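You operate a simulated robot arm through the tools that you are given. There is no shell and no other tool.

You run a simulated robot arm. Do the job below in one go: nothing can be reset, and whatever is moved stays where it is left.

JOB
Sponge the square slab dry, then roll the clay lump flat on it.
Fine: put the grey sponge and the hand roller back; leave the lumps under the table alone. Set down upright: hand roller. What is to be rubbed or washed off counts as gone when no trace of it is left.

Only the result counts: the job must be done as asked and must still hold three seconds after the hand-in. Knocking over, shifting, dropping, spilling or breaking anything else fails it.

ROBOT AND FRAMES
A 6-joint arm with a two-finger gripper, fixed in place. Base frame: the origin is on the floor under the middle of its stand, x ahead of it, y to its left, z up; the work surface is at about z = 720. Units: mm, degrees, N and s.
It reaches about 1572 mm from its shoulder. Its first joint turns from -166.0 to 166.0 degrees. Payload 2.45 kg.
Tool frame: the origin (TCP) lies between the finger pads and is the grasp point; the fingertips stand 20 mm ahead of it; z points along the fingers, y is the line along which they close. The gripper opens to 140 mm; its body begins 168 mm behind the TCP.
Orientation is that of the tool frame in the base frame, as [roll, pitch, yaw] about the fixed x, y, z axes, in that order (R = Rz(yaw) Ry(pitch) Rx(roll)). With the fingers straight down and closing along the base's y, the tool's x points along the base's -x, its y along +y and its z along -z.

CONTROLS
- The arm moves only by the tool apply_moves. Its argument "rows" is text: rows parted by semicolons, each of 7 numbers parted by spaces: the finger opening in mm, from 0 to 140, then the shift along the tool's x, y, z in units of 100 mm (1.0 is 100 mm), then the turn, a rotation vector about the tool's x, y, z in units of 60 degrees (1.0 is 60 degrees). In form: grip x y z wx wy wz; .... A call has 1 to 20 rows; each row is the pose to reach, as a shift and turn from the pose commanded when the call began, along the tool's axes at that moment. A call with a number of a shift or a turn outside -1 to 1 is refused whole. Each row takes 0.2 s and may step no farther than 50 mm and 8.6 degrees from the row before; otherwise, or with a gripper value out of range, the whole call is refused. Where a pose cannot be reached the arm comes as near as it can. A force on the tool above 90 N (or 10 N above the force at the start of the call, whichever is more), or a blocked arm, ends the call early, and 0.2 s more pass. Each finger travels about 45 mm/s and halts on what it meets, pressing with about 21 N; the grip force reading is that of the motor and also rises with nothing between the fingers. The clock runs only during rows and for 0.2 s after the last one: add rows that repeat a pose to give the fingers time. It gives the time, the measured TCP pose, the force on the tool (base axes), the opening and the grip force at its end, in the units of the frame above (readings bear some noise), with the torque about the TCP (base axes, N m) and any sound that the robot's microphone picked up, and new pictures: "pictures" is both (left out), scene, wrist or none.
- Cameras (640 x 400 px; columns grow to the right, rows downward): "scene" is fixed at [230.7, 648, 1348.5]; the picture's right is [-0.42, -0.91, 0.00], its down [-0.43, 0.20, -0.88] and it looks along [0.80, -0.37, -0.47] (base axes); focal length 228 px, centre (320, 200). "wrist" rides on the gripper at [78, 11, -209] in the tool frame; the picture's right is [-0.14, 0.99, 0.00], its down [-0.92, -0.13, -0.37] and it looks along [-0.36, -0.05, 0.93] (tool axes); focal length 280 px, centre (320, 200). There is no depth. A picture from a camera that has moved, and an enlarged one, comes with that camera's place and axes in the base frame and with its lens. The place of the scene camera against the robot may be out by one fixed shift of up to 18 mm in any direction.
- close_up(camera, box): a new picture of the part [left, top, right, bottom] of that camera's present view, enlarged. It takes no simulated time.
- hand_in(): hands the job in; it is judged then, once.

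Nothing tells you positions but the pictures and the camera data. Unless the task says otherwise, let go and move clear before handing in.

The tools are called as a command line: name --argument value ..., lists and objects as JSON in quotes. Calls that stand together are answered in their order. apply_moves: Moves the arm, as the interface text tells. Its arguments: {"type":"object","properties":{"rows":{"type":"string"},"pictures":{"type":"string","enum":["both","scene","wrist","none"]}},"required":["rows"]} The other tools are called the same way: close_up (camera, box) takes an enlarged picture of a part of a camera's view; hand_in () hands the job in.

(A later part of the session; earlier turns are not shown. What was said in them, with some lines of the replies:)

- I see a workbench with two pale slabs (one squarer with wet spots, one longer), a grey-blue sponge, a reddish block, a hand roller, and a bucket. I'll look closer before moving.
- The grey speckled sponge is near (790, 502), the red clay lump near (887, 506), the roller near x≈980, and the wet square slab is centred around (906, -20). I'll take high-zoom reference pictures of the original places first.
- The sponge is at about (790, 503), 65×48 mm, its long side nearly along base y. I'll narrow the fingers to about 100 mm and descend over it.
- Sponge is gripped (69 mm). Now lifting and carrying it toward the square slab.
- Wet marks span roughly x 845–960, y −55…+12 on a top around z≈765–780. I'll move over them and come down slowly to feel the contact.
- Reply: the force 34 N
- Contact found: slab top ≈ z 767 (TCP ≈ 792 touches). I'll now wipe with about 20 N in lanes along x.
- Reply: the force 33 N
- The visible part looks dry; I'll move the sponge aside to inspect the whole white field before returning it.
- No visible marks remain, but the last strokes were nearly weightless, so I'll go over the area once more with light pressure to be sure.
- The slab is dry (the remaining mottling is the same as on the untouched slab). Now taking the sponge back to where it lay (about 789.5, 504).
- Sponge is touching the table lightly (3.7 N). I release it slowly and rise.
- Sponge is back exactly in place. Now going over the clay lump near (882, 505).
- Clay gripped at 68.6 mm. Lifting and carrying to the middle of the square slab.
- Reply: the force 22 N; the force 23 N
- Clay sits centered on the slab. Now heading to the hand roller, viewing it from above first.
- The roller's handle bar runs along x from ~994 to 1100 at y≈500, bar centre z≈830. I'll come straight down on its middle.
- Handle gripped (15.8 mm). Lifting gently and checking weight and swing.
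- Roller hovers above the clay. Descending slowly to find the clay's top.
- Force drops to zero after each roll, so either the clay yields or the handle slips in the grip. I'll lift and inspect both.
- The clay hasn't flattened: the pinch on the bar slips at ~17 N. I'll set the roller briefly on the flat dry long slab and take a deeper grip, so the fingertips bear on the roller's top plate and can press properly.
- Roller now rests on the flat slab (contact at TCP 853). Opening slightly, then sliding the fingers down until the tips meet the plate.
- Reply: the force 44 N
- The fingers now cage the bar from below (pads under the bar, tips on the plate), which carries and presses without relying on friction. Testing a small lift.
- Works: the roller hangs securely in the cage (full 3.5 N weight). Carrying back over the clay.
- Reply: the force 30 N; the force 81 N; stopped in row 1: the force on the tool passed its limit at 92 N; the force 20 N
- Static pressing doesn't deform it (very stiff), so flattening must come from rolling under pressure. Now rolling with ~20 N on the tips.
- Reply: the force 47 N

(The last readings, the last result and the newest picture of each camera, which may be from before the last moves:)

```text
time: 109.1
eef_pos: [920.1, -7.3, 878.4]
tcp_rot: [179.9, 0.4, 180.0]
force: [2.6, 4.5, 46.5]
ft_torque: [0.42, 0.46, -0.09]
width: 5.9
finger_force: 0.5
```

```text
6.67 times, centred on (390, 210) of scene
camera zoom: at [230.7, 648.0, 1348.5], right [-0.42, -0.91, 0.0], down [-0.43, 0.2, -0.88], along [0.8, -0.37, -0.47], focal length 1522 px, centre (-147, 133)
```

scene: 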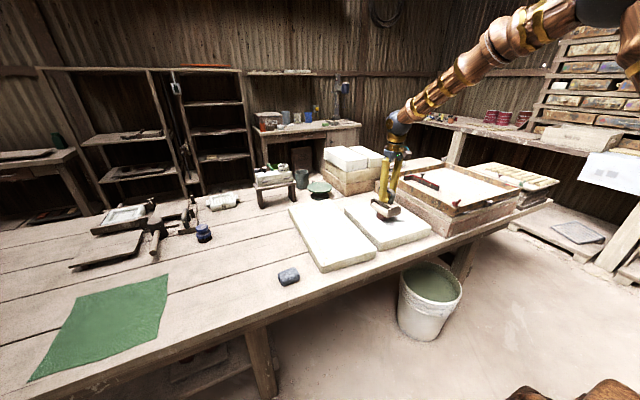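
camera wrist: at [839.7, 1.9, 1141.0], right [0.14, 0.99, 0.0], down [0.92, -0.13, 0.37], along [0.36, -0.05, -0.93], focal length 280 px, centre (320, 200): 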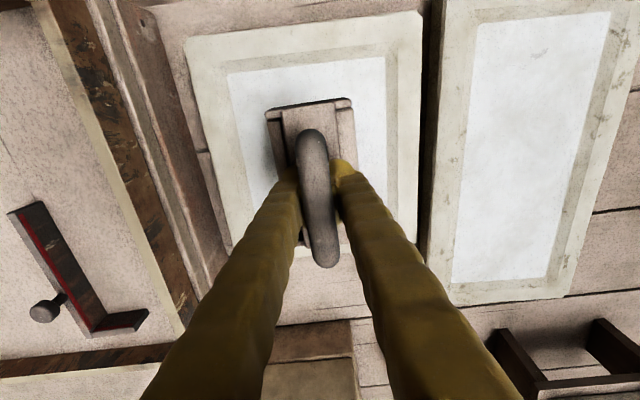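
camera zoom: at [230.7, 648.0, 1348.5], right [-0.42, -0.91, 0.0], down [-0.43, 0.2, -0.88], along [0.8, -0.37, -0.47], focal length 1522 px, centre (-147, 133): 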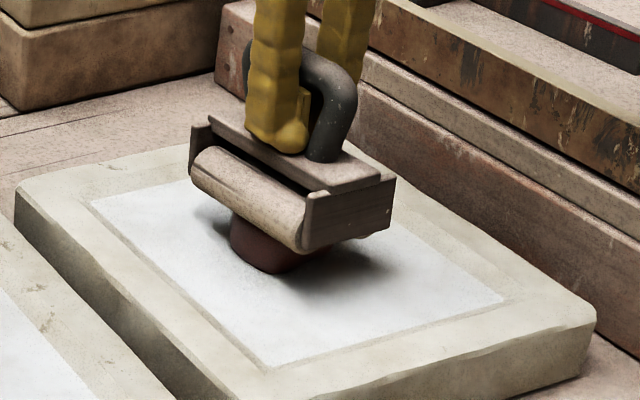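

apply_moves --rows "5 0 -0.12 0 0 0 0; 5 0 -0.25 0 0 0 0; 5 0 -0.12 0 0 0 0; 5 0 0 0 0 0 0; 5 0 0.12 0 0 0 0; 5 0 0.22 0 0 0 0; 5 0 0.12 0 0 0 0; 5 0 0 0 0 0 0; 5 0 -0.12 0 0 0 0; 5 0 -0.25 0 0 0 0; 5 0 -0.12 0 0 0 0; 5 0 0 0 0 0 0; 5 0 0.12 0 0 0 0; 5 0 0.22 0 0 0 0; 5 0 0.12 0 0 0 0; 5 0 0 0 0 0 0" --pictures "wrist"

close_up --camera "scene" --box '[345, 180, 435, 240]'

```text
time: 112.5
eef_pos: [919.4, -7.1, 876.1]
tcp_rot: [-180.0, 0.2, 180.0]
force: [-0.6, -0.5, -2.4]
ft_torque: [0.02, 0.02, -0.01]
width: 5.7
finger_force: 3.3
camera wrist: at [841.7, 3.0, 1085.5], right [0.14, 0.99, 0.0], down [0.92, -0.13, 0.37], along [0.37, -0.05, -0.93], focal length 280 px, centre (320, 200)
```

wrist: 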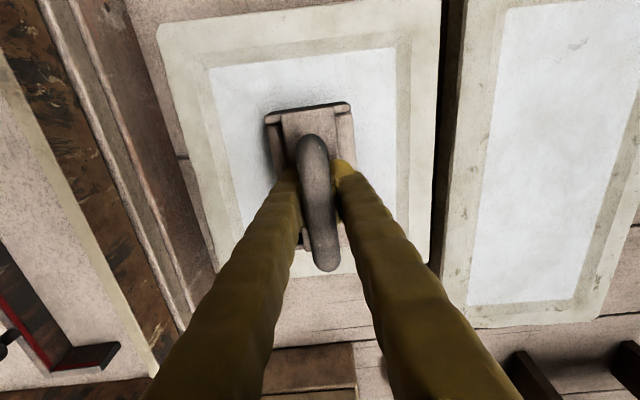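

```text
6.67 times, centred on (390, 210) of scene
camera zoom: at [230.7, 648.0, 1348.5], right [-0.42, -0.91, 0.0], down [-0.43, 0.2, -0.88], along [0.8, -0.37, -0.47], focal length 1522 px, centre (-147, 133)
```

zoom: 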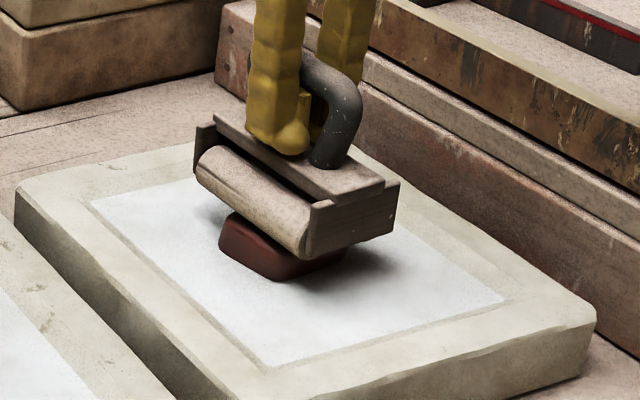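

It works: the lump is visibly lower and wider. Lowering further and continuing to roll.

apply_moves --rows "5 0 0 0.02 0 0 0; 5 0 0 0.04 0 0 0; 5 0 0 0.04 0 0 0" --pictures "none"

apply_moves --rows "5 0 0 0.02 0 0 0; 5 0 0 0.04 0 0 0; 5 0 0 0.04 0 0 0" --pictures "none"

```text
time: 113.3
eef_pos: [920.1, -8.2, 873.3]
tcp_rot: [-179.9, 0.2, 180.0]
force: [-0.6, -0.1, 0.6]
ft_torque: [0.03, -0.04, 0.01]
width: 5.0
finger_force: 0.1
```

```text
time: 114.1
eef_pos: [920.7, -6.6, 871.5]
tcp_rot: [-180.0, 0.4, 180.0]
force: [-10.6, 0.8, 51.7]
ft_torque: [-0.05, 0.42, 0.01]
width: 6.0
finger_force: 0.1
```

apply_moves --rows "5 0 -0.12 0 0 0 0; 5 0 -0.25 0 0 0 0; 5 0 -0.3 0 0 0 0; 5 0 -0.15 0 0 0 0; 5 0 0 0 0 0 0; 5 0 0.12 0 0 0 0; 5 0 0.25 0 0 0 0; 5 0 0.12 0 0 0 0; 5 0 0 0 0 0 0; 5 0 -0.12 0 0 0 0; 5 0 -0.25 0 0 0 0; 5 0 -0.3 0 0 0 0; 5 0 -0.15 0 0 0 0; 5 0 0 0 0 0 0; 5 0 0.12 0 0 0 0; 5 0 0.25 0 0 0 0; 5 0 0.12 0 0 0 0; 5 0 0 0 0 0 0" --pictures "scene"

close_up --camera "scene" --box '[345, 180, 435, 240]'

```text
time: 115.3
eef_pos: [920.8, -14.1, 872.4]
tcp_rot: [-179.9, 0.5, 179.9]
force: [-5.0, -1.1, 20.1]
ft_torque: [-0.05, 0.21, -0.02]
width: 5.7
finger_force: 0.2
stopped in row 5: the force on the tool passed its limit at 90 N (the readings are from after the stop); the commanded pose is now the measured one
```

scene: 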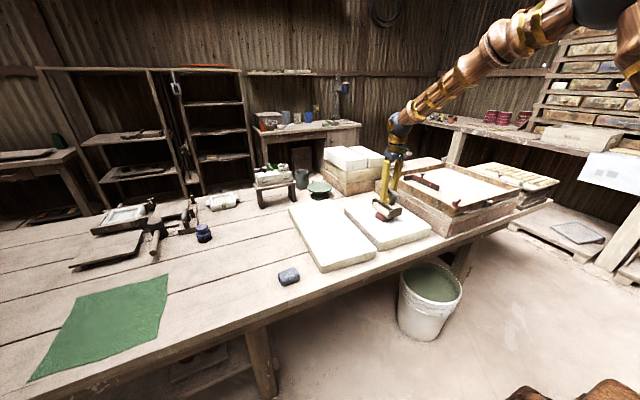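

```text
6.67 times, centred on (390, 210) of scene
camera zoom: at [230.7, 648.0, 1348.5], right [-0.42, -0.91, 0.0], down [-0.43, 0.2, -0.88], along [0.8, -0.37, -0.47], focal length 1522 px, centre (-147, 133)
```

zoom: 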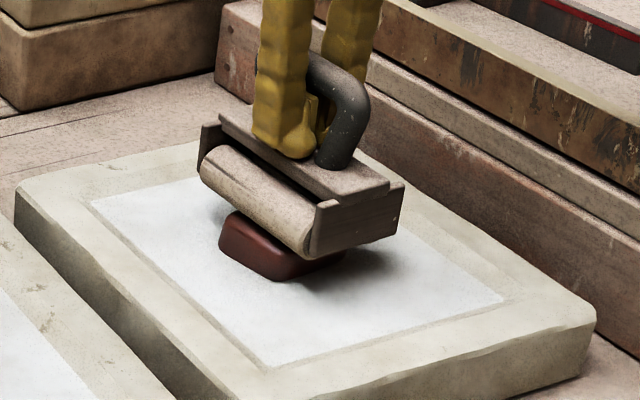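

apply_moves --rows "5 0 -0.1 0 0 0 0; 5 0 -0.2 0 0 0 0; 5 0 -0.1 0 0 0 0; 5 0 0 0 0 0 0; 5 0 0.1 0 0 0 0; 5 0 0.2 0 0 0 0; 5 0 0.3 0 0 0 0; 5 0 0.2 0 0 0 0; 5 0 0.1 0 0 0 0; 5 0 0 0 0 0 0; 5 0 -0.1 0 0 0 0; 5 0 -0.2 0 0 0 0; 5 0 -0.1 0 0 0 0; 5 0 0 0 0 0 0; 5 0 0.1 0 0 0 0; 5 0 0.2 0 0 0 0; 5 0 0.3 0 0 0 0; 5 0 0.2 0 0 0 0; 5 0 0.1 0 0 0 0; 5 0 0 0 0 0 0" --pictures "none"

close_up --camera "scene" --box '[345, 180, 435, 240]'

```text
time: 119.5
eef_pos: [922.3, -12.5, 869.2]
tcp_rot: [180.0, 0.3, 180.0]
force: [0.6, -0.8, -3.4]
ft_torque: [-0.02, 0.0, -0.01]
width: 5.9
finger_force: 0.1
```

```text
6.67 times, centred on (390, 210) of scene
camera zoom: at [230.7, 648.0, 1348.5], right [-0.42, -0.91, 0.0], down [-0.43, 0.2, -0.88], along [0.8, -0.37, -0.47], focal length 1522 px, centre (-147, 133)
```

zoom: 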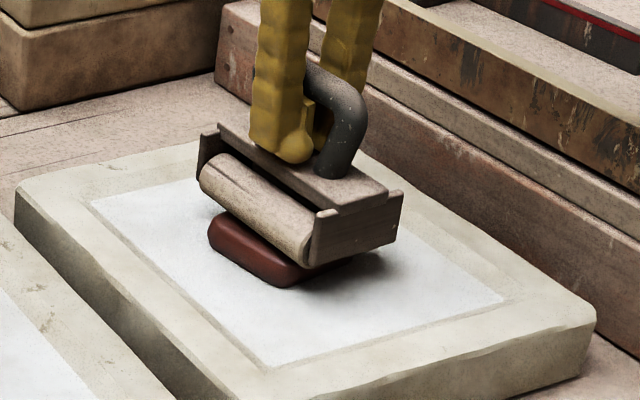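

apply_moves --rows "5 0.02 0 0.02 0 0 0; 5 0.02 0 0.04 0 0 0; 5 0.02 0 0.04 0 0 0" --pictures "none"

apply_moves --rows "5 0 0 0.01 0 0 0; 5 0 0 0.02 0 0 0; 5 0 0 0.02 0 0 0" --pictures "none"

```text
time: 120.3
eef_pos: [918.9, -13.1, 866.7]
tcp_rot: [180.0, 0.4, 180.0]
force: [0.1, -0.5, -0.5]
ft_torque: [-0.01, -0.02, -0.01]
width: 5.1
finger_force: 0.1
```

```text
time: 121.1
eef_pos: [918.2, -13.3, 865.2]
tcp_rot: [-180.0, 0.4, 180.0]
force: [-8.1, -0.9, 21.9]
ft_torque: [-0.01, 0.26, 0.02]
width: 5.9
finger_force: 0.1
```

apply_moves --rows "5 0 -0.1 0 0 0 0; 5 0 -0.2 0 0 0 0; 5 0 -0.3 0 0 0 0; 5 0 -0.15 0 0 0 0; 5 0 0 0 0 0 0; 5 0 0.15 0 0 0 0; 5 0 0.3 0 0 0 0; 5 0 0.35 0 0 0 0; 5 0 0.2 0 0 0 0; 5 0 0.05 0 0 0 0; 5 0 -0.1 0 0 0 0; 5 0 -0.25 0 0 0 0; 5 0 -0.3 0 0 0 0; 5 0 -0.15 0 0 0 0; 5 0 0 0 0 0 0; 5 0 0.15 0 0 0 0; 5 0 0.3 0 0 0 0; 5 0 0.35 0 0 0 0; 5 0 0.2 0 0 0 0; 5 0 0.05 0 0 0 0" --pictures "none"

close_up --camera "scene" --box '[345, 180, 435, 240]'

```text
time: 125.3
eef_pos: [919.9, -8.9, 864.6]
tcp_rot: [180.0, 0.4, 180.0]
force: [-0.9, -0.8, -0.5]
ft_torque: [-0.01, 0.01, -0.02]
width: 6.1
finger_force: 2.9
```

```text
6.67 times, centred on (390, 210) of scene
camera zoom: at [230.7, 648.0, 1348.5], right [-0.42, -0.91, 0.0], down [-0.43, 0.2, -0.88], along [0.8, -0.37, -0.47], focal length 1522 px, centre (-147, 133)
```

zoom: 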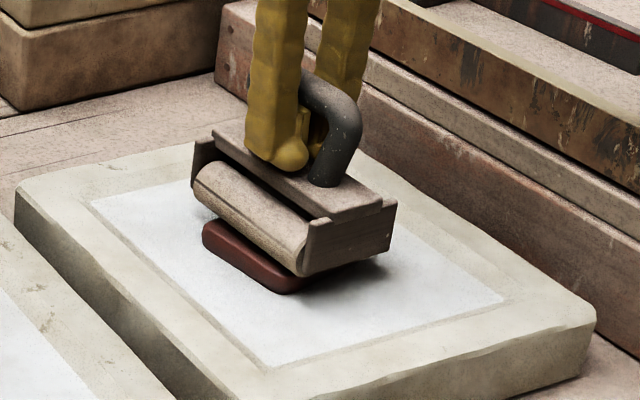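

apply_moves --rows "5 0 0 0.02 0 0 0; 5 0 0 0.04 0 0 0; 5 0 0 0.05 0 0 0; 5 0 0 0.05 0 0 0" --pictures "none"

apply_moves --rows "5 0 0 0.01 0 0 0; 5 0 0 0.02 0 0 0; 5 0 0 0.02 0 0 0" --pictures "none"

```text
time: 126.3
eef_pos: [920.3, -9.8, 859.6]
tcp_rot: [-180.0, 0.6, -180.0]
force: [0.1, 0.6, 20.1]
ft_torque: [0.03, 0.08, 0.02]
width: 5.9
finger_force: 0.0
```

```text
time: 127.1
eef_pos: [920.0, -9.0, 861.0]
tcp_rot: [179.9, 0.7, 180.0]
force: [-7.3, -1.1, 64.1]
ft_torque: [-0.01, 0.49, 0.02]
width: 6.1
finger_force: 0.0
```

apply_moves --rows "5 0 0 -0.01 0 0 0; 5 0 -0.15 -0.01 0 0 0; 5 0 -0.3 -0.01 0 0 0; 5 0 -0.4 -0.01 0 0 0; 5 0 -0.25 -0.01 0 0 0; 5 0 -0.1 -0.01 0 0 0; 5 0 0.05 -0.01 0 0 0; 5 0 0.2 -0.01 0 0 0; 5 0 0.35 -0.01 0 0 0; 5 0 0.2 -0.01 0 0 0; 5 0 0.05 -0.01 0 0 0; 5 0 -0.1 -0.01 0 0 0; 5 0 -0.25 -0.01 0 0 0; 5 0 -0.4 -0.01 0 0 0; 5 0 -0.25 -0.01 0 0 0; 5 0 -0.1 -0.01 0 0 0; 5 0 0.05 -0.01 0 0 0; 5 0 0.2 -0.01 0 0 0; 5 0 0.35 -0.01 0 0 0; 5 0 0.2 -0.01 0 0 0" --pictures "none"

close_up --camera "scene" --box '[345, 180, 435, 240]'

```text
time: 131.3
eef_pos: [919.2, 11.2, 858.4]
tcp_rot: [-179.9, 0.4, 179.9]
force: [0.4, -0.1, 0.6]
ft_torque: [-0.03, 0.0, -0.02]
width: 4.9
finger_force: 0.1
```

```text
6.67 times, centred on (390, 210) of scene
camera zoom: at [230.7, 648.0, 1348.5], right [-0.42, -0.91, 0.0], down [-0.43, 0.2, -0.88], along [0.8, -0.37, -0.47], focal length 1522 px, centre (-147, 133)
```

zoom: 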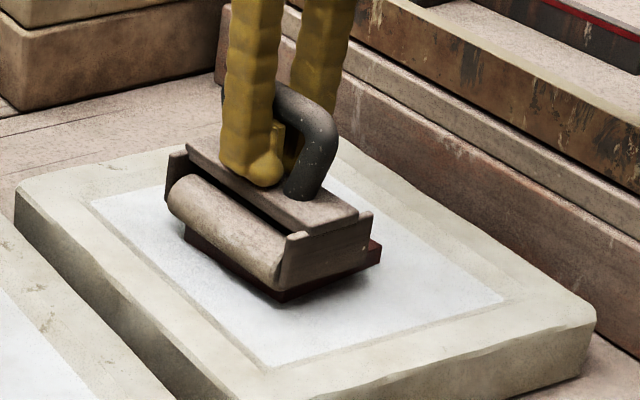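

apply_moves --rows "5 0 -0.1 0.02 0 0 0; 5 0 -0.2 0.03 0 0 0; 5 0 -0.2 0.03 0 0 0" --pictures "none"

apply_moves --rows "5 0 0 0.01 0 0 0; 5 0 0 0.02 0 0 0; 5 0 0 0.02 0 0 0" --pictures "none"

```text
time: 132.1
eef_pos: [920.2, -9.7, 857.0]
tcp_rot: [179.9, 0.6, -180.0]
force: [-4.0, -0.7, 38.0]
ft_torque: [-0.05, 0.21, 0.04]
width: 6.0
finger_force: 0.5
```

```text
time: 132.9
eef_pos: [920.3, -9.2, 856.6]
tcp_rot: [-179.9, 0.7, 180.0]
force: [-1.8, -0.4, 85.3]
ft_torque: [0.03, 0.48, 0.02]
width: 5.7
finger_force: 0.2
```

apply_moves --rows "5 0 0 -0.014 0 0 0; 5 0 -0.15 -0.014 0 0 0; 5 0 -0.3 -0.014 0 0 0; 5 0 -0.42 -0.014 0 0 0; 5 0 -0.25 -0.014 0 0 0; 5 0 -0.1 -0.014 0 0 0; 5 0 0.05 -0.014 0 0 0; 5 0 0.2 -0.014 0 0 0; 5 0 0.38 -0.014 0 0 0; 5 0 0.2 -0.014 0 0 0; 5 0 0.05 -0.014 0 0 0; 5 0 -0.1 -0.014 0 0 0; 5 0 -0.25 -0.014 0 0 0; 5 0 -0.42 -0.014 0 0 0; 5 0 -0.25 -0.014 0 0 0; 5 0 -0.1 -0.014 0 0 0; 5 0 0.05 -0.014 0 0 0; 5 0 0.2 -0.014 0 0 0; 5 0 0.1 -0.014 0 0 0; 5 0 0 -0.014 0 0 0" --pictures "none"

apply_moves --rows "5 0 0 0.02 0 0 0; 5 0 0 0.03 0 0 0; 5 0 0 0.03 0 0 0" --pictures "none"

close_up --camera "scene" --box '[345, 180, 435, 240]'

```text
time: 137.1
eef_pos: [920.5, -7.4, 856.9]
tcp_rot: [179.9, 0.6, 180.0]
force: [-16.4, -0.9, 74.7]
ft_torque: [-0.03, 0.71, -0.06]
width: 6.1
finger_force: 0.0
```

```text
time: 137.5
eef_pos: [920.6, -8.6, 858.2]
tcp_rot: [180.0, 0.7, -179.8]
force: [-4.7, -0.8, 19.1]
ft_torque: [-0.02, 0.21, 0.06]
width: 5.9
finger_force: 0.0
stopped in row 2: the force on the tool passed its limit at 93 N (the readings are from after the stop); the commanded pose is now the measured one
```

```text
6.67 times, centred on (390, 210) of scene
camera zoom: at [230.7, 648.0, 1348.5], right [-0.42, -0.91, 0.0], down [-0.43, 0.2, -0.88], along [0.8, -0.37, -0.47], focal length 1522 px, centre (-147, 133)
```

zoom: 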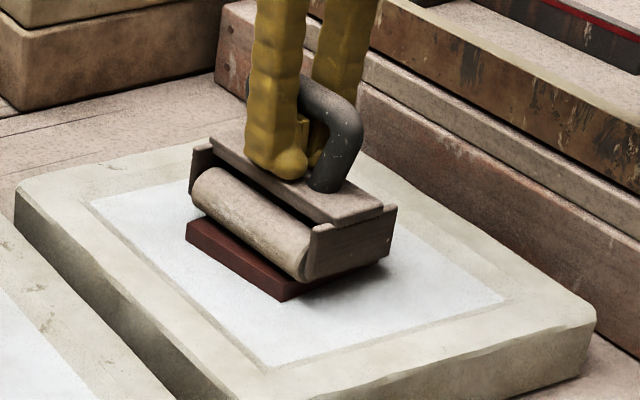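

apply_moves --rows "5 0 0 -0.2 0 0 0; 5 0 0 -0.6 0 0 0; 5 0 0.4 -0.8 0 0 0; 5 0 0.8 -0.8 0 0 0; 5 0 1.0 -0.8 0 0 0; 5 0 1.0 -0.8 0 0 0" --pictures "wrist"

close_up --camera "scene" --box '[345, 180, 435, 240]'

close_up --camera "wrist" --box '[120, 60, 360, 260]'

```text
time: 138.9
eef_pos: [919.4, 93.3, 936.0]
tcp_rot: [-179.9, 0.7, 180.0]
force: [-0.7, -0.5, -3.3]
ft_torque: [-0.01, 0.0, 0.01]
width: 6.2
finger_force: 0.8
camera wrist: at [839.6, 103.8, 1143.6], right [0.14, 0.99, 0.0], down [0.92, -0.13, 0.38], along [0.37, -0.05, -0.93], focal length 280 px, centre (320, 200)
```

wrist: 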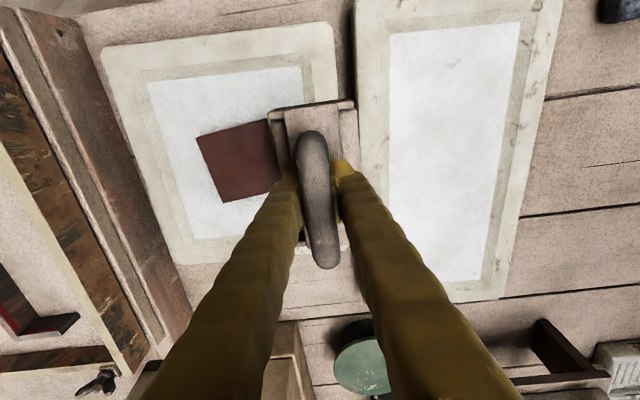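

```text
6.67 times, centred on (390, 210) of scene
camera zoom: at [230.7, 648.0, 1348.5], right [-0.42, -0.91, 0.0], down [-0.43, 0.2, -0.88], along [0.8, -0.37, -0.47], focal length 1522 px, centre (-147, 133)
```

zoom: 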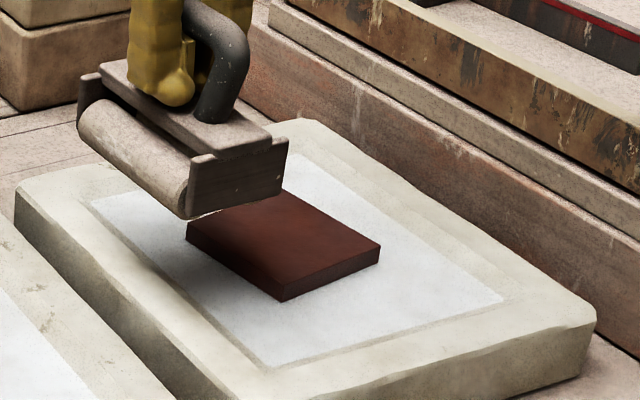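

```text
2.00 times, centred on (240, 160) of wrist
camera zoom: at [839.6, 103.8, 1143.6], right [0.14, 0.99, 0.0], down [0.92, -0.13, 0.38], along [0.37, -0.05, -0.93], focal length 561 px, centre (480, 280)
```

zoom: 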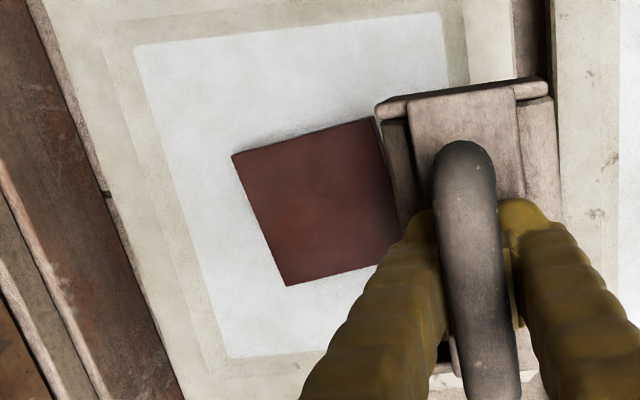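

The lump has become a flat square tile of clay. To be sure it's finished, I'll give it another set of rolling passes and check whether it still thins.

apply_moves --rows "5 0 -0.3 0 0 0 0; 5 0 -0.7 0 0 0 0; 5 0 -1.0 0 0 0 0; 5 0 -1.0 0.4 0 0 0; 5 0 -1.0 0.7 0 0 0; 5 0 -1.0 0.7 0 0 0" --pictures "none"

apply_moves --rows "5 0 0 0.03 0 0 0; 5 0 0 0.06 0 0 0; 5 0 0 0.06 0 0 0" --pictures "none"

apply_moves --rows "5 0 0 0.01 0 0 0; 5 0 0 0.02 0 0 0; 5 0 0 0.02 0 0 0" --pictures "none"

```text
time: 140.3
eef_pos: [919.6, -9.7, 865.6]
tcp_rot: [180.0, 0.7, 179.9]
force: [-0.2, -0.2, -3.8]
ft_torque: [-0.02, 0.01, -0.03]
width: 6.2
finger_force: 0.5
```

```text
time: 141.1
eef_pos: [919.7, -9.7, 860.4]
tcp_rot: [180.0, 0.6, -179.9]
force: [0.1, -0.2, 0.2]
ft_torque: [0.0, -0.02, -0.02]
width: 5.2
finger_force: 0.1
```

```text
time: 141.9
eef_pos: [920.2, -8.6, 857.6]
tcp_rot: [179.9, 0.5, 179.9]
force: [-0.2, -0.5, 1.7]
ft_torque: [0.02, 0.02, 0.01]
width: 6.1
finger_force: 0.1
```

apply_moves --rows "5 0 0 0.01 0 0 0; 5 0 0 0.01 0 0 0" --pictures "none"

apply_moves --rows "5 0 -0.15 0 0 0 0; 5 0 -0.3 0 0 0 0; 5 0 -0.42 0 0 0 0; 5 0 -0.25 0 0 0 0; 5 0 -0.1 0 0 0 0; 5 0 0.05 0 0 0 0; 5 0 0.2 0 0 0 0; 5 0 0.38 0 0 0 0; 5 0 0.2 0 0 0 0; 5 0 0.05 0 0 0 0; 5 0 -0.1 0 0 0 0; 5 0 -0.25 0 0 0 0; 5 0 -0.42 0 0 0 0; 5 0 -0.25 0 0 0 0; 5 0 -0.1 0 0 0 0; 5 0 0.05 0 0 0 0; 5 0 0.2 0 0 0 0; 5 0 0.38 0 0 0 0; 5 0 0.2 0 0 0 0; 5 0 0 0 0 0 0" --pictures "none"

close_up --camera "scene" --box '[345, 180, 435, 240]'

```text
time: 142.5
eef_pos: [920.8, -7.8, 857.6]
tcp_rot: [179.9, 0.6, 180.0]
force: [-3.9, 1.0, 13.0]
ft_torque: [-0.03, 0.18, -0.02]
width: 6.3
finger_force: 0.2
```

```text
time: 146.7
eef_pos: [921.4, -9.2, 857.3]
tcp_rot: [-179.9, 0.7, -179.9]
force: [1.2, 0.6, 13.5]
ft_torque: [0.02, 0.08, -0.09]
width: 5.9
finger_force: 0.0
```

```text
6.67 times, centred on (390, 210) of scene
camera zoom: at [230.7, 648.0, 1348.5], right [-0.42, -0.91, 0.0], down [-0.43, 0.2, -0.88], along [0.8, -0.37, -0.47], focal length 1522 px, centre (-147, 133)
```

zoom: 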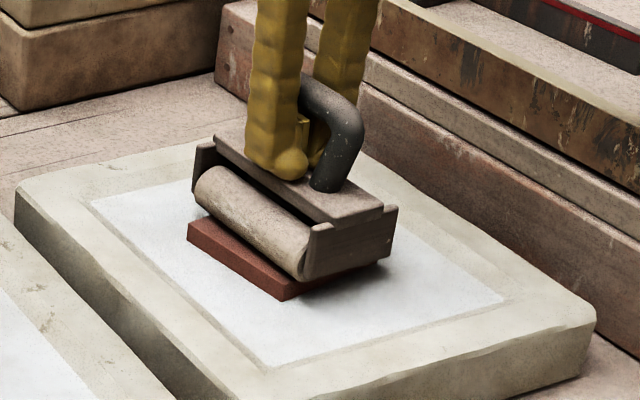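

The tile no longer thins (13 N before and after), so rolling is finished. Now lifting the roller and carrying it back to its place at about (1045, 500).

apply_moves --rows "5 0 0 -0.1 0 0 0; 5 0 0 -0.4 0 0.01 0; 5 0 0 -0.8 0 0.01 0; 5 0 0 -0.95 0 0.01 0; 5 0 0 -0.95 0 0.01 0" --pictures "wrist"

apply_moves --rows "5 -0.05 0.3 0 0 0 0; 5 -0.1 0.65 0 0 0 0; 5 -0.2 1.0 0 0 0 0" --pictures "none"

apply_moves --rows "5 -0.1 0.35 0 0 0 0; 5 -0.2 0.7 0 0 0 0; 5 -0.25 1.0 0 0 0 0" --pictures "scene"

close_up --camera "scene" --box '[345, 180, 435, 240]'

```text
time: 147.9
eef_pos: [918.2, -8.6, 951.1]
tcp_rot: [180.0, 0.0, -180.0]
force: [0.4, 0.1, -3.7]
ft_torque: [0.01, -0.03, -0.02]
width: 6.1
finger_force: 0.2
camera wrist: at [840.3, 1.7, 1159.8], right [0.14, 0.99, 0.0], down [0.92, -0.13, 0.37], along [0.36, -0.05, -0.93], focal length 280 px, centre (320, 200)
```

wrist: 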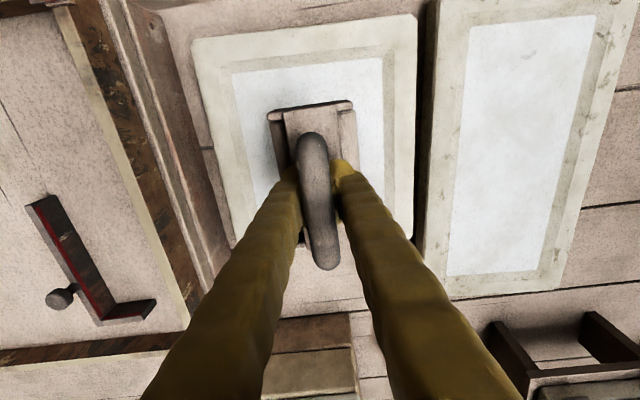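

```text
time: 148.7
eef_pos: [938.6, 93.4, 952.5]
tcp_rot: [-180.0, 0.0, -180.0]
force: [0.0, 0.6, -3.5]
ft_torque: [0.03, -0.02, 0.01]
width: 5.9
finger_force: 0.1
```

```text
time: 149.5
eef_pos: [965.2, 193.7, 951.3]
tcp_rot: [180.0, 0.0, -179.9]
force: [1.0, -0.5, -4.7]
ft_torque: [0.07, 0.0, -0.02]
width: 6.0
finger_force: 2.6
```

scene: 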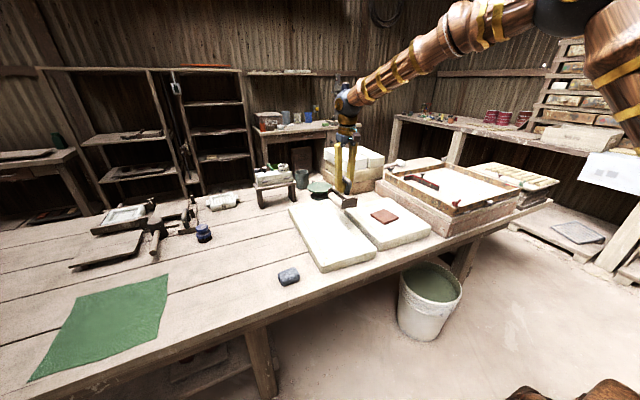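

```text
6.67 times, centred on (390, 210) of scene
camera zoom: at [230.7, 648.0, 1348.5], right [-0.42, -0.91, 0.0], down [-0.43, 0.2, -0.88], along [0.8, -0.37, -0.47], focal length 1522 px, centre (-147, 133)
```

zoom: 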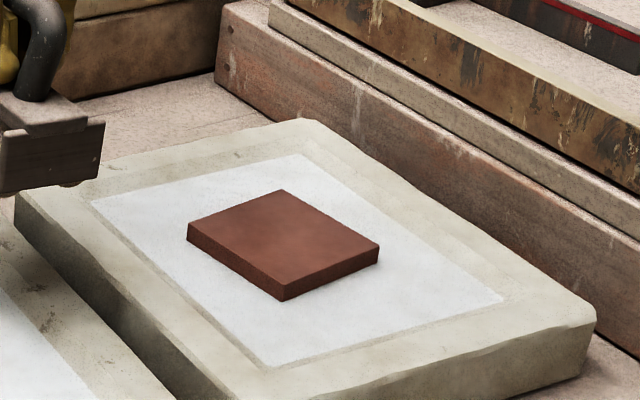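

apply_moves --rows "5 -0.1 0.35 0 0 0 0; 5 -0.2 0.7 0 0 0 0; 5 -0.27 1.0 0 0 0 0" --pictures "none"

apply_moves --rows "5 -0.1 0.35 0 0 0 0; 5 -0.2 0.7 0 0 0 0; 5 -0.27 1.0 0 0 0 0" --pictures "none"

apply_moves --rows "5 -0.1 0.35 0 0 0 0; 5 -0.2 0.7 0.1 0 0 0; 5 -0.27 1.0 0.3 0 0 0; 5 -0.27 1.0 0.6 0 0 0; 5 -0.27 1.0 0.9 0 0 0; 5 -0.27 1.0 0.9 0 0 0" --pictures "both"

close_up --camera "scene" --box '[250, 205, 320, 295]'

```text
time: 150.3
eef_pos: [993.2, 294.2, 951.5]
tcp_rot: [180.0, 0.0, 180.0]
force: [0.2, -0.1, -3.7]
ft_torque: [0.0, 0.01, -0.02]
width: 5.5
finger_force: 0.8
```

```text
time: 151.1
eef_pos: [1019.7, 392.5, 951.4]
tcp_rot: [-180.0, 0.0, -179.9]
force: [0.1, 0.5, -5.0]
ft_torque: [0.02, 0.03, 0.02]
width: 6.1
finger_force: 3.1
```

```text
time: 152.5
eef_pos: [1044.5, 491.0, 861.7]
tcp_rot: [179.9, 0.0, -179.9]
force: [0.1, -0.7, -3.3]
ft_torque: [-0.03, 0.03, 0.02]
width: 6.0
finger_force: 1.1
camera wrist: at [966.6, 501.9, 1069.4], right [0.14, 0.99, 0.0], down [0.92, -0.13, 0.37], along [0.37, -0.05, -0.93], focal length 280 px, centre (320, 200)
```

scene: 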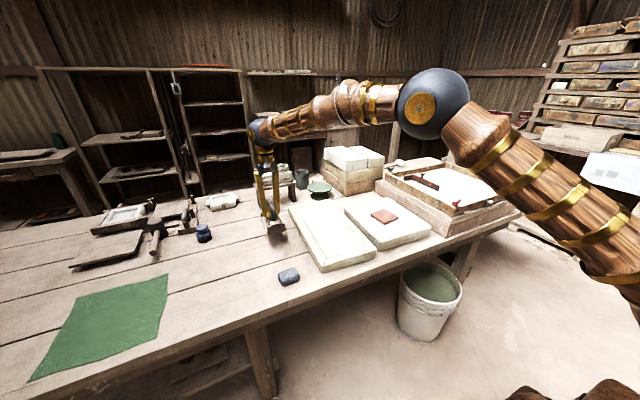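
wrist: 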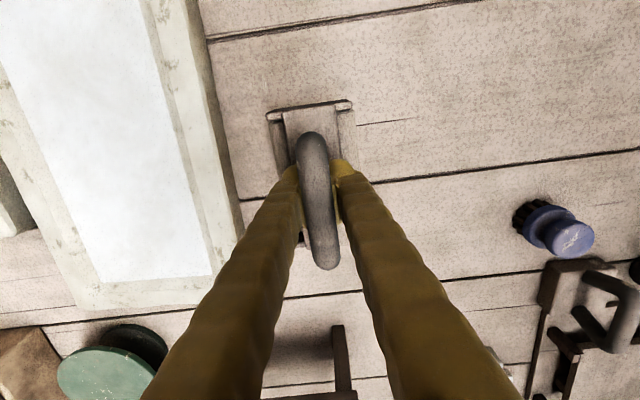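

```text
4.44 times, centred on (285, 250) of scene
camera zoom: at [230.7, 648.0, 1348.5], right [-0.42, -0.91, 0.0], down [-0.43, 0.2, -0.88], along [0.8, -0.37, -0.47], focal length 1015 px, centre (476, -22)
```

zoom: 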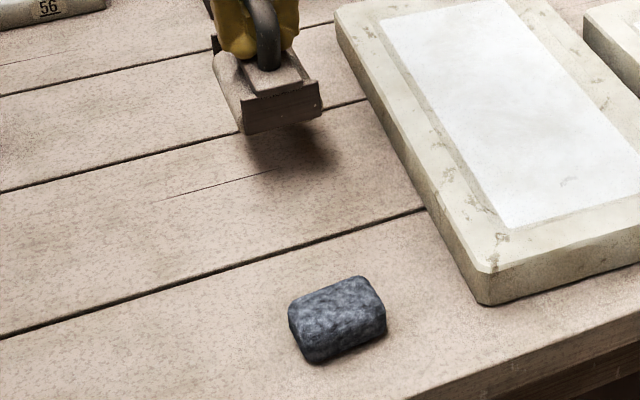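

apply_moves --rows "5 0 0.085 0.2 0 0 0; 5 0 0.085 0.45 0 0 0; 5 0 0.085 0.6 0 0 0; 5 0 0.085 0.6 0 0 0" --pictures "wrist"

close_up --camera "scene" --box '[250, 205, 320, 295]'

close_up --camera "scene" --box '[240, 190, 310, 255]'

```text
time: 153.5
eef_pos: [1045.3, 500.3, 802.8]
tcp_rot: [179.9, 0.1, -180.0]
force: [0.2, 0.2, -3.3]
ft_torque: [0.0, -0.02, 0.01]
width: 6.0
finger_force: 1.1
camera wrist: at [967.4, 511.5, 1011.0], right [0.14, 0.99, 0.0], down [0.92, -0.13, 0.37], along [0.37, -0.05, -0.93], focal length 280 px, centre (320, 200)
```

wrist: 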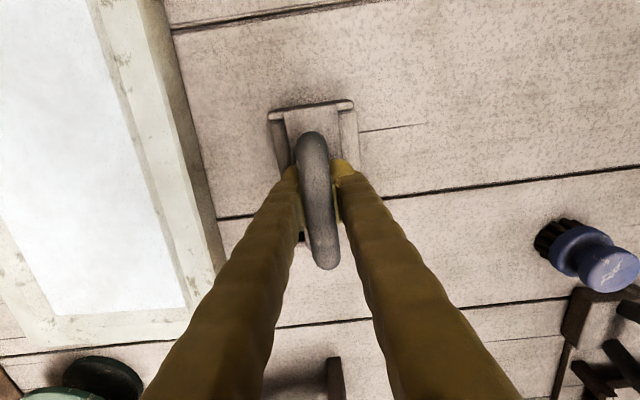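

```text
4.44 times, centred on (285, 250) of scene
camera zoom: at [230.7, 648.0, 1348.5], right [-0.42, -0.91, 0.0], down [-0.43, 0.2, -0.88], along [0.8, -0.37, -0.47], focal length 1015 px, centre (476, -22)
```

zoom: 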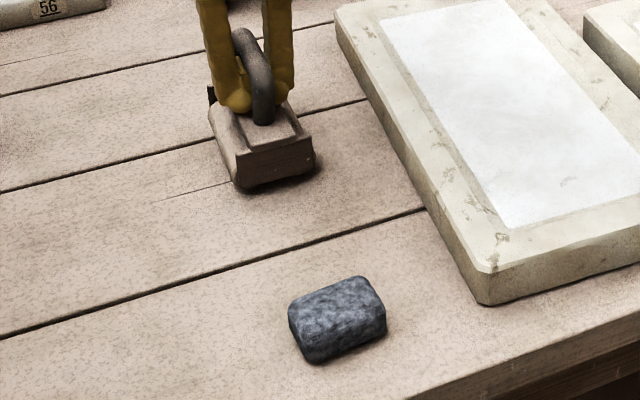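

```text
6.15 times, centred on (275, 222) of scene
camera zoom: at [230.7, 648.0, 1348.5], right [-0.42, -0.91, 0.0], down [-0.43, 0.2, -0.88], along [0.8, -0.37, -0.47], focal length 1405 px, centre (597, 62)
```

zoom: 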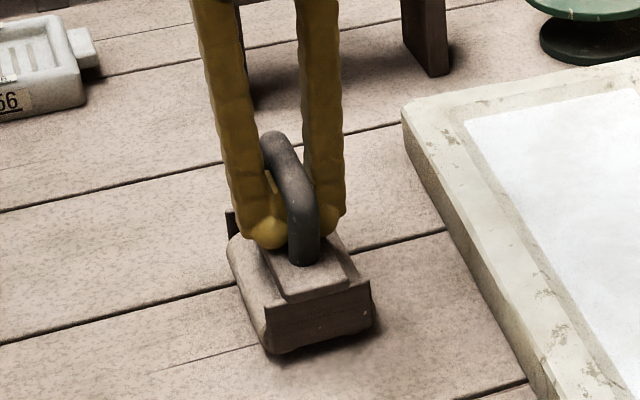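

apply_moves --rows "5 0 0 0.02 0 0 0; 5 0 0 0.04 0 0 0; 5 0 0 0.04 0 0 0" --pictures "none"

apply_moves --rows "5 0 0 0.01 0 0 0; 5 0 0 0.02 0 0 0; 5 0 0 0.02 0 0 0" --pictures "none"

apply_moves --rows "5 0 0 0.01 0 0 0; 5 0 0 0.02 0 0 0; 5 0 0 0.02 0 0 0" --pictures "none"

close_up --camera "scene" --box '[240, 190, 310, 255]'

```text
time: 154.3
eef_pos: [1045.5, 499.4, 799.1]
tcp_rot: [180.0, 0.0, 180.0]
force: [0.1, 0.3, 0.1]
ft_torque: [-0.03, 0.0, 0.01]
width: 5.8
finger_force: 0.5
```

```text
time: 155.1
eef_pos: [1045.5, 500.1, 796.4]
tcp_rot: [-180.0, 0.0, 180.0]
force: [0.8, 0.0, 0.7]
ft_torque: [-0.02, 0.01, 0.03]
width: 4.9
finger_force: 0.1
```

```text
time: 155.9
eef_pos: [1044.6, 499.7, 795.6]
tcp_rot: [180.0, 0.1, 179.9]
force: [-4.8, 0.0, 18.8]
ft_torque: [0.01, 0.09, 0.04]
width: 6.0
finger_force: 0.1
```

```text
6.15 times, centred on (275, 222) of scene
camera zoom: at [230.7, 648.0, 1348.5], right [-0.42, -0.91, 0.0], down [-0.43, 0.2, -0.88], along [0.8, -0.37, -0.47], focal length 1405 px, centre (597, 62)
```

zoom: 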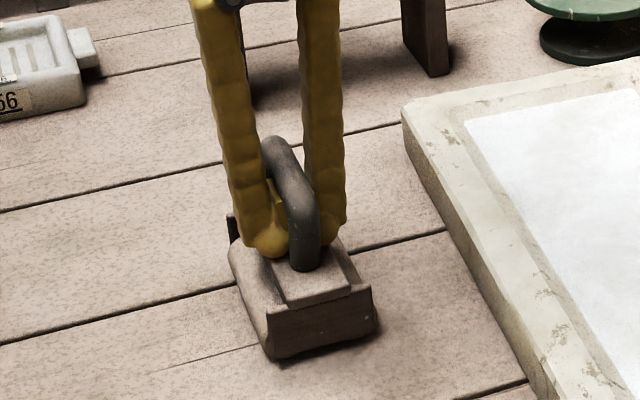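

The roller sits on its old spot within ~2 mm. Easing off the tips, opening, and rising straight up.

apply_moves --rows "5 0 0 -0.02 0 0 0; 5 0 0 -0.04 0 0 0; 5 0 0 -0.04 0 0 0" --pictures "none"

apply_moves --rows "12 0 0 0 0 0 0; 20 0 0 0 0 0 0; 30 0 0 0 0 0 0; 40 0 0 0 0 0 0; 50 0 0 0 0 0 0; 50 0 0 0 0 0 0" --pictures "wrist"

close_up --camera "scene" --box '[240, 190, 310, 255]'

```text
time: 156.7
eef_pos: [1044.6, 499.0, 797.5]
tcp_rot: [180.0, 0.0, -179.9]
force: [-0.3, -0.1, 0.4]
ft_torque: [-0.03, 0.01, 0.02]
width: 5.2
finger_force: 0.0
```

```text
time: 158.1
eef_pos: [1046.3, 498.5, 798.2]
tcp_rot: [180.0, 0.0, 180.0]
force: [0.2, -0.2, 0.6]
ft_torque: [-0.02, 0.0, 0.0]
width: 50.1
finger_force: 0.1
camera wrist: at [967.4, 510.3, 1006.5], right [0.14, 0.99, 0.0], down [0.92, -0.13, 0.37], along [0.37, -0.05, -0.93], focal length 280 px, centre (320, 200)
```

wrist: 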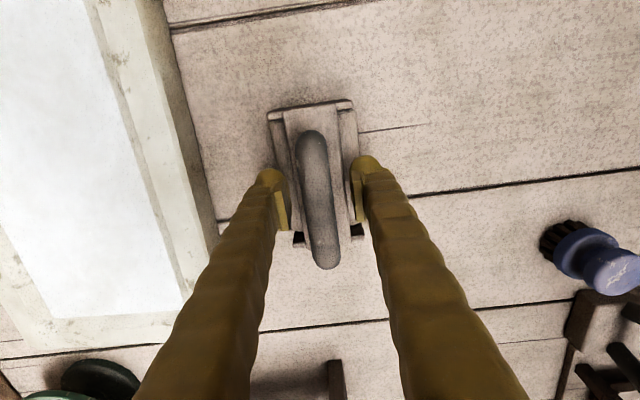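

```text
6.15 times, centred on (275, 222) of scene
camera zoom: at [230.7, 648.0, 1348.5], right [-0.42, -0.91, 0.0], down [-0.43, 0.2, -0.88], along [0.8, -0.37, -0.47], focal length 1405 px, centre (597, 62)
```

zoom: 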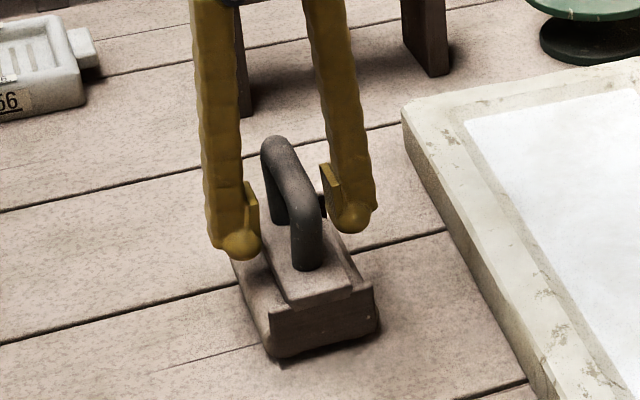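

apply_moves --rows "60 0 0 -0.1 0 0 0; 60 0 0 -0.4 0 0 0; 60 0 0 -0.8 0 0 0; 60 0 0 -1.0 0 0 0" --pictures "none"

apply_moves --rows "80 0.2 0 -0.4 0 0 0; 100 0.4 0 -0.8 0 0 0; 100 0.6 0 -1.0 0 0 0; 100 1.0 0 -1.0 0 0 0" --pictures "none"

apply_moves --rows "100 0.3 -0.3 0 0 0 0; 100 0.6 -0.65 0 0 0 0; 100 0.9 -1.0 0 0 0 0; 100 0.9 -1.0 0 0 0 0" --pictures "both"

close_up --camera "scene" --box '[250, 205, 320, 295]'

close_up --camera "scene" --box '[255, 200, 315, 240]'

close_up --camera "scene" --box '[240, 140, 440, 290]'

```text
time: 159.1
eef_pos: [1045.1, 500.7, 898.4]
tcp_rot: [-180.0, -0.1, 180.0]
force: [-0.3, 0.5, -0.4]
ft_torque: [0.03, 0.01, -0.04]
width: 59.9
finger_force: 0.0
```

```text
time: 160.1
eef_pos: [943.7, 500.0, 999.4]
tcp_rot: [-179.9, -0.1, -180.0]
force: [0.3, -1.0, -0.4]
ft_torque: [-0.01, 0.05, 0.0]
width: 99.7
finger_force: 0.0
```

```text
time: 161.1
eef_pos: [853.4, 400.3, 997.9]
tcp_rot: [180.0, 0.0, -180.0]
force: [-0.2, -0.1, -0.4]
ft_torque: [-0.02, 0.01, 0.0]
width: 99.7
finger_force: 0.1
camera wrist: at [775.4, 411.7, 1206.5], right [0.14, 0.99, 0.0], down [0.92, -0.13, 0.37], along [0.37, -0.05, -0.93], focal length 280 px, centre (320, 200)
```

scene: 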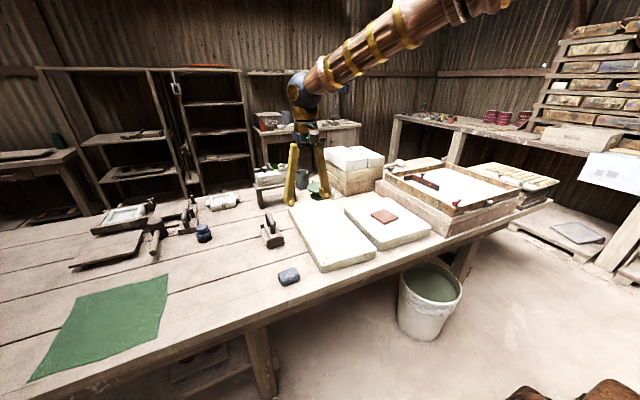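
wrist: 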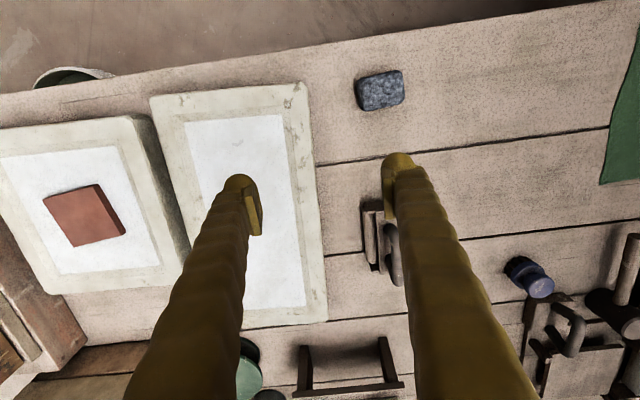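

```text
4.44 times, centred on (285, 250) of scene
camera zoom: at [230.7, 648.0, 1348.5], right [-0.42, -0.91, 0.0], down [-0.43, 0.2, -0.88], along [0.8, -0.37, -0.47], focal length 1015 px, centre (476, -22)
```

zoom: 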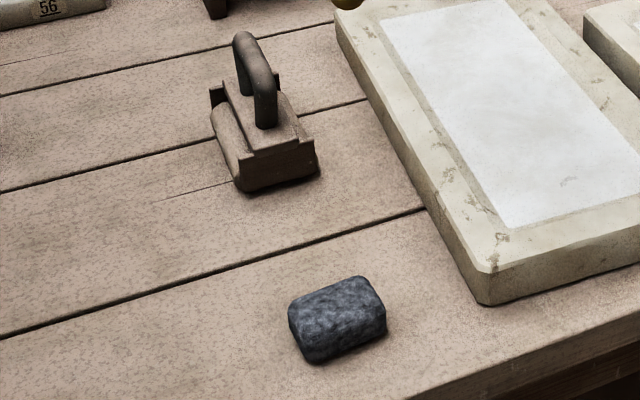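

```text
10.00 times, centred on (285, 220) of scene
camera zoom: at [230.7, 648.0, 1348.5], right [-0.42, -0.91, 0.0], down [-0.43, 0.2, -0.88], along [0.8, -0.37, -0.47], focal length 2283 px, centre (670, 0)
```

zoom: 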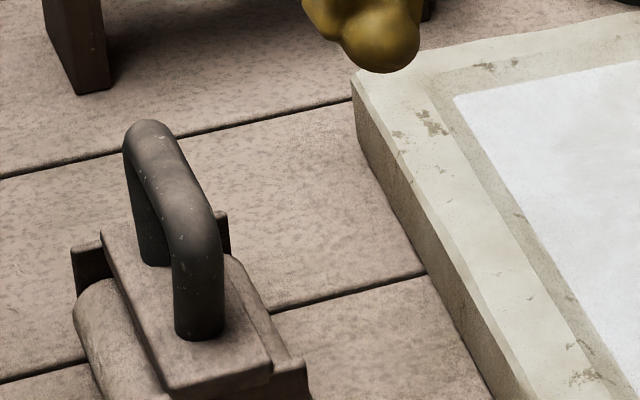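

```text
2.67 times, centred on (340, 215) of scene
camera zoom: at [230.7, 648.0, 1348.5], right [-0.42, -0.91, 0.0], down [-0.43, 0.2, -0.88], along [0.8, -0.37, -0.47], focal length 609 px, centre (267, 160)
```

zoom: 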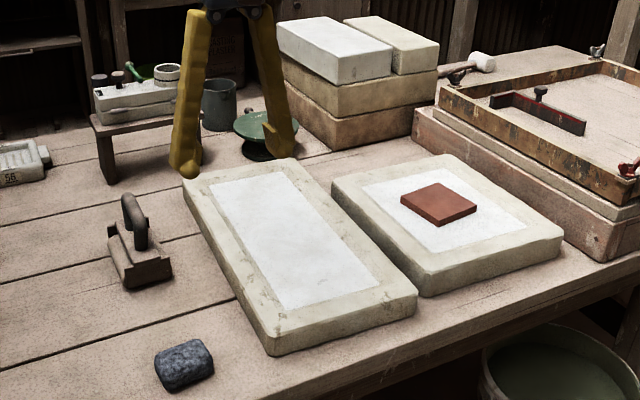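

The slab is dry and the clay lies flat on it. The sponge and the upright roller are back on their original spots, nothing else has moved, and the gripper is open and clear. Handing in.

hand_in

```text
The job is handed in.
```

The square slab is sponged dry and the clay is rolled into a flat square tile on it. The job is handed in, but I don't have the judge's result.

- **Slab:** I wiped it twice and saw no wet marks afterwards. The faint mottling that remains looks the same as on the long slab, which I never wiped.
- **Clay:** I kept rolling until more passes no longer thinned it. The tile is roughly 90 by 85 mm and, judging by eye, about 17 mm thick.
- **Sponge and roller:** In the final pictures the sponge matches its starting spot. The roller stands upright within about 1–2 mm of where it was.
- **Everything else:** I never went near the lumps under the table, and nothing else looks moved in the pictures. Midway I stood the roller on the long slab for a moment to get a better grip, and it left no mark.
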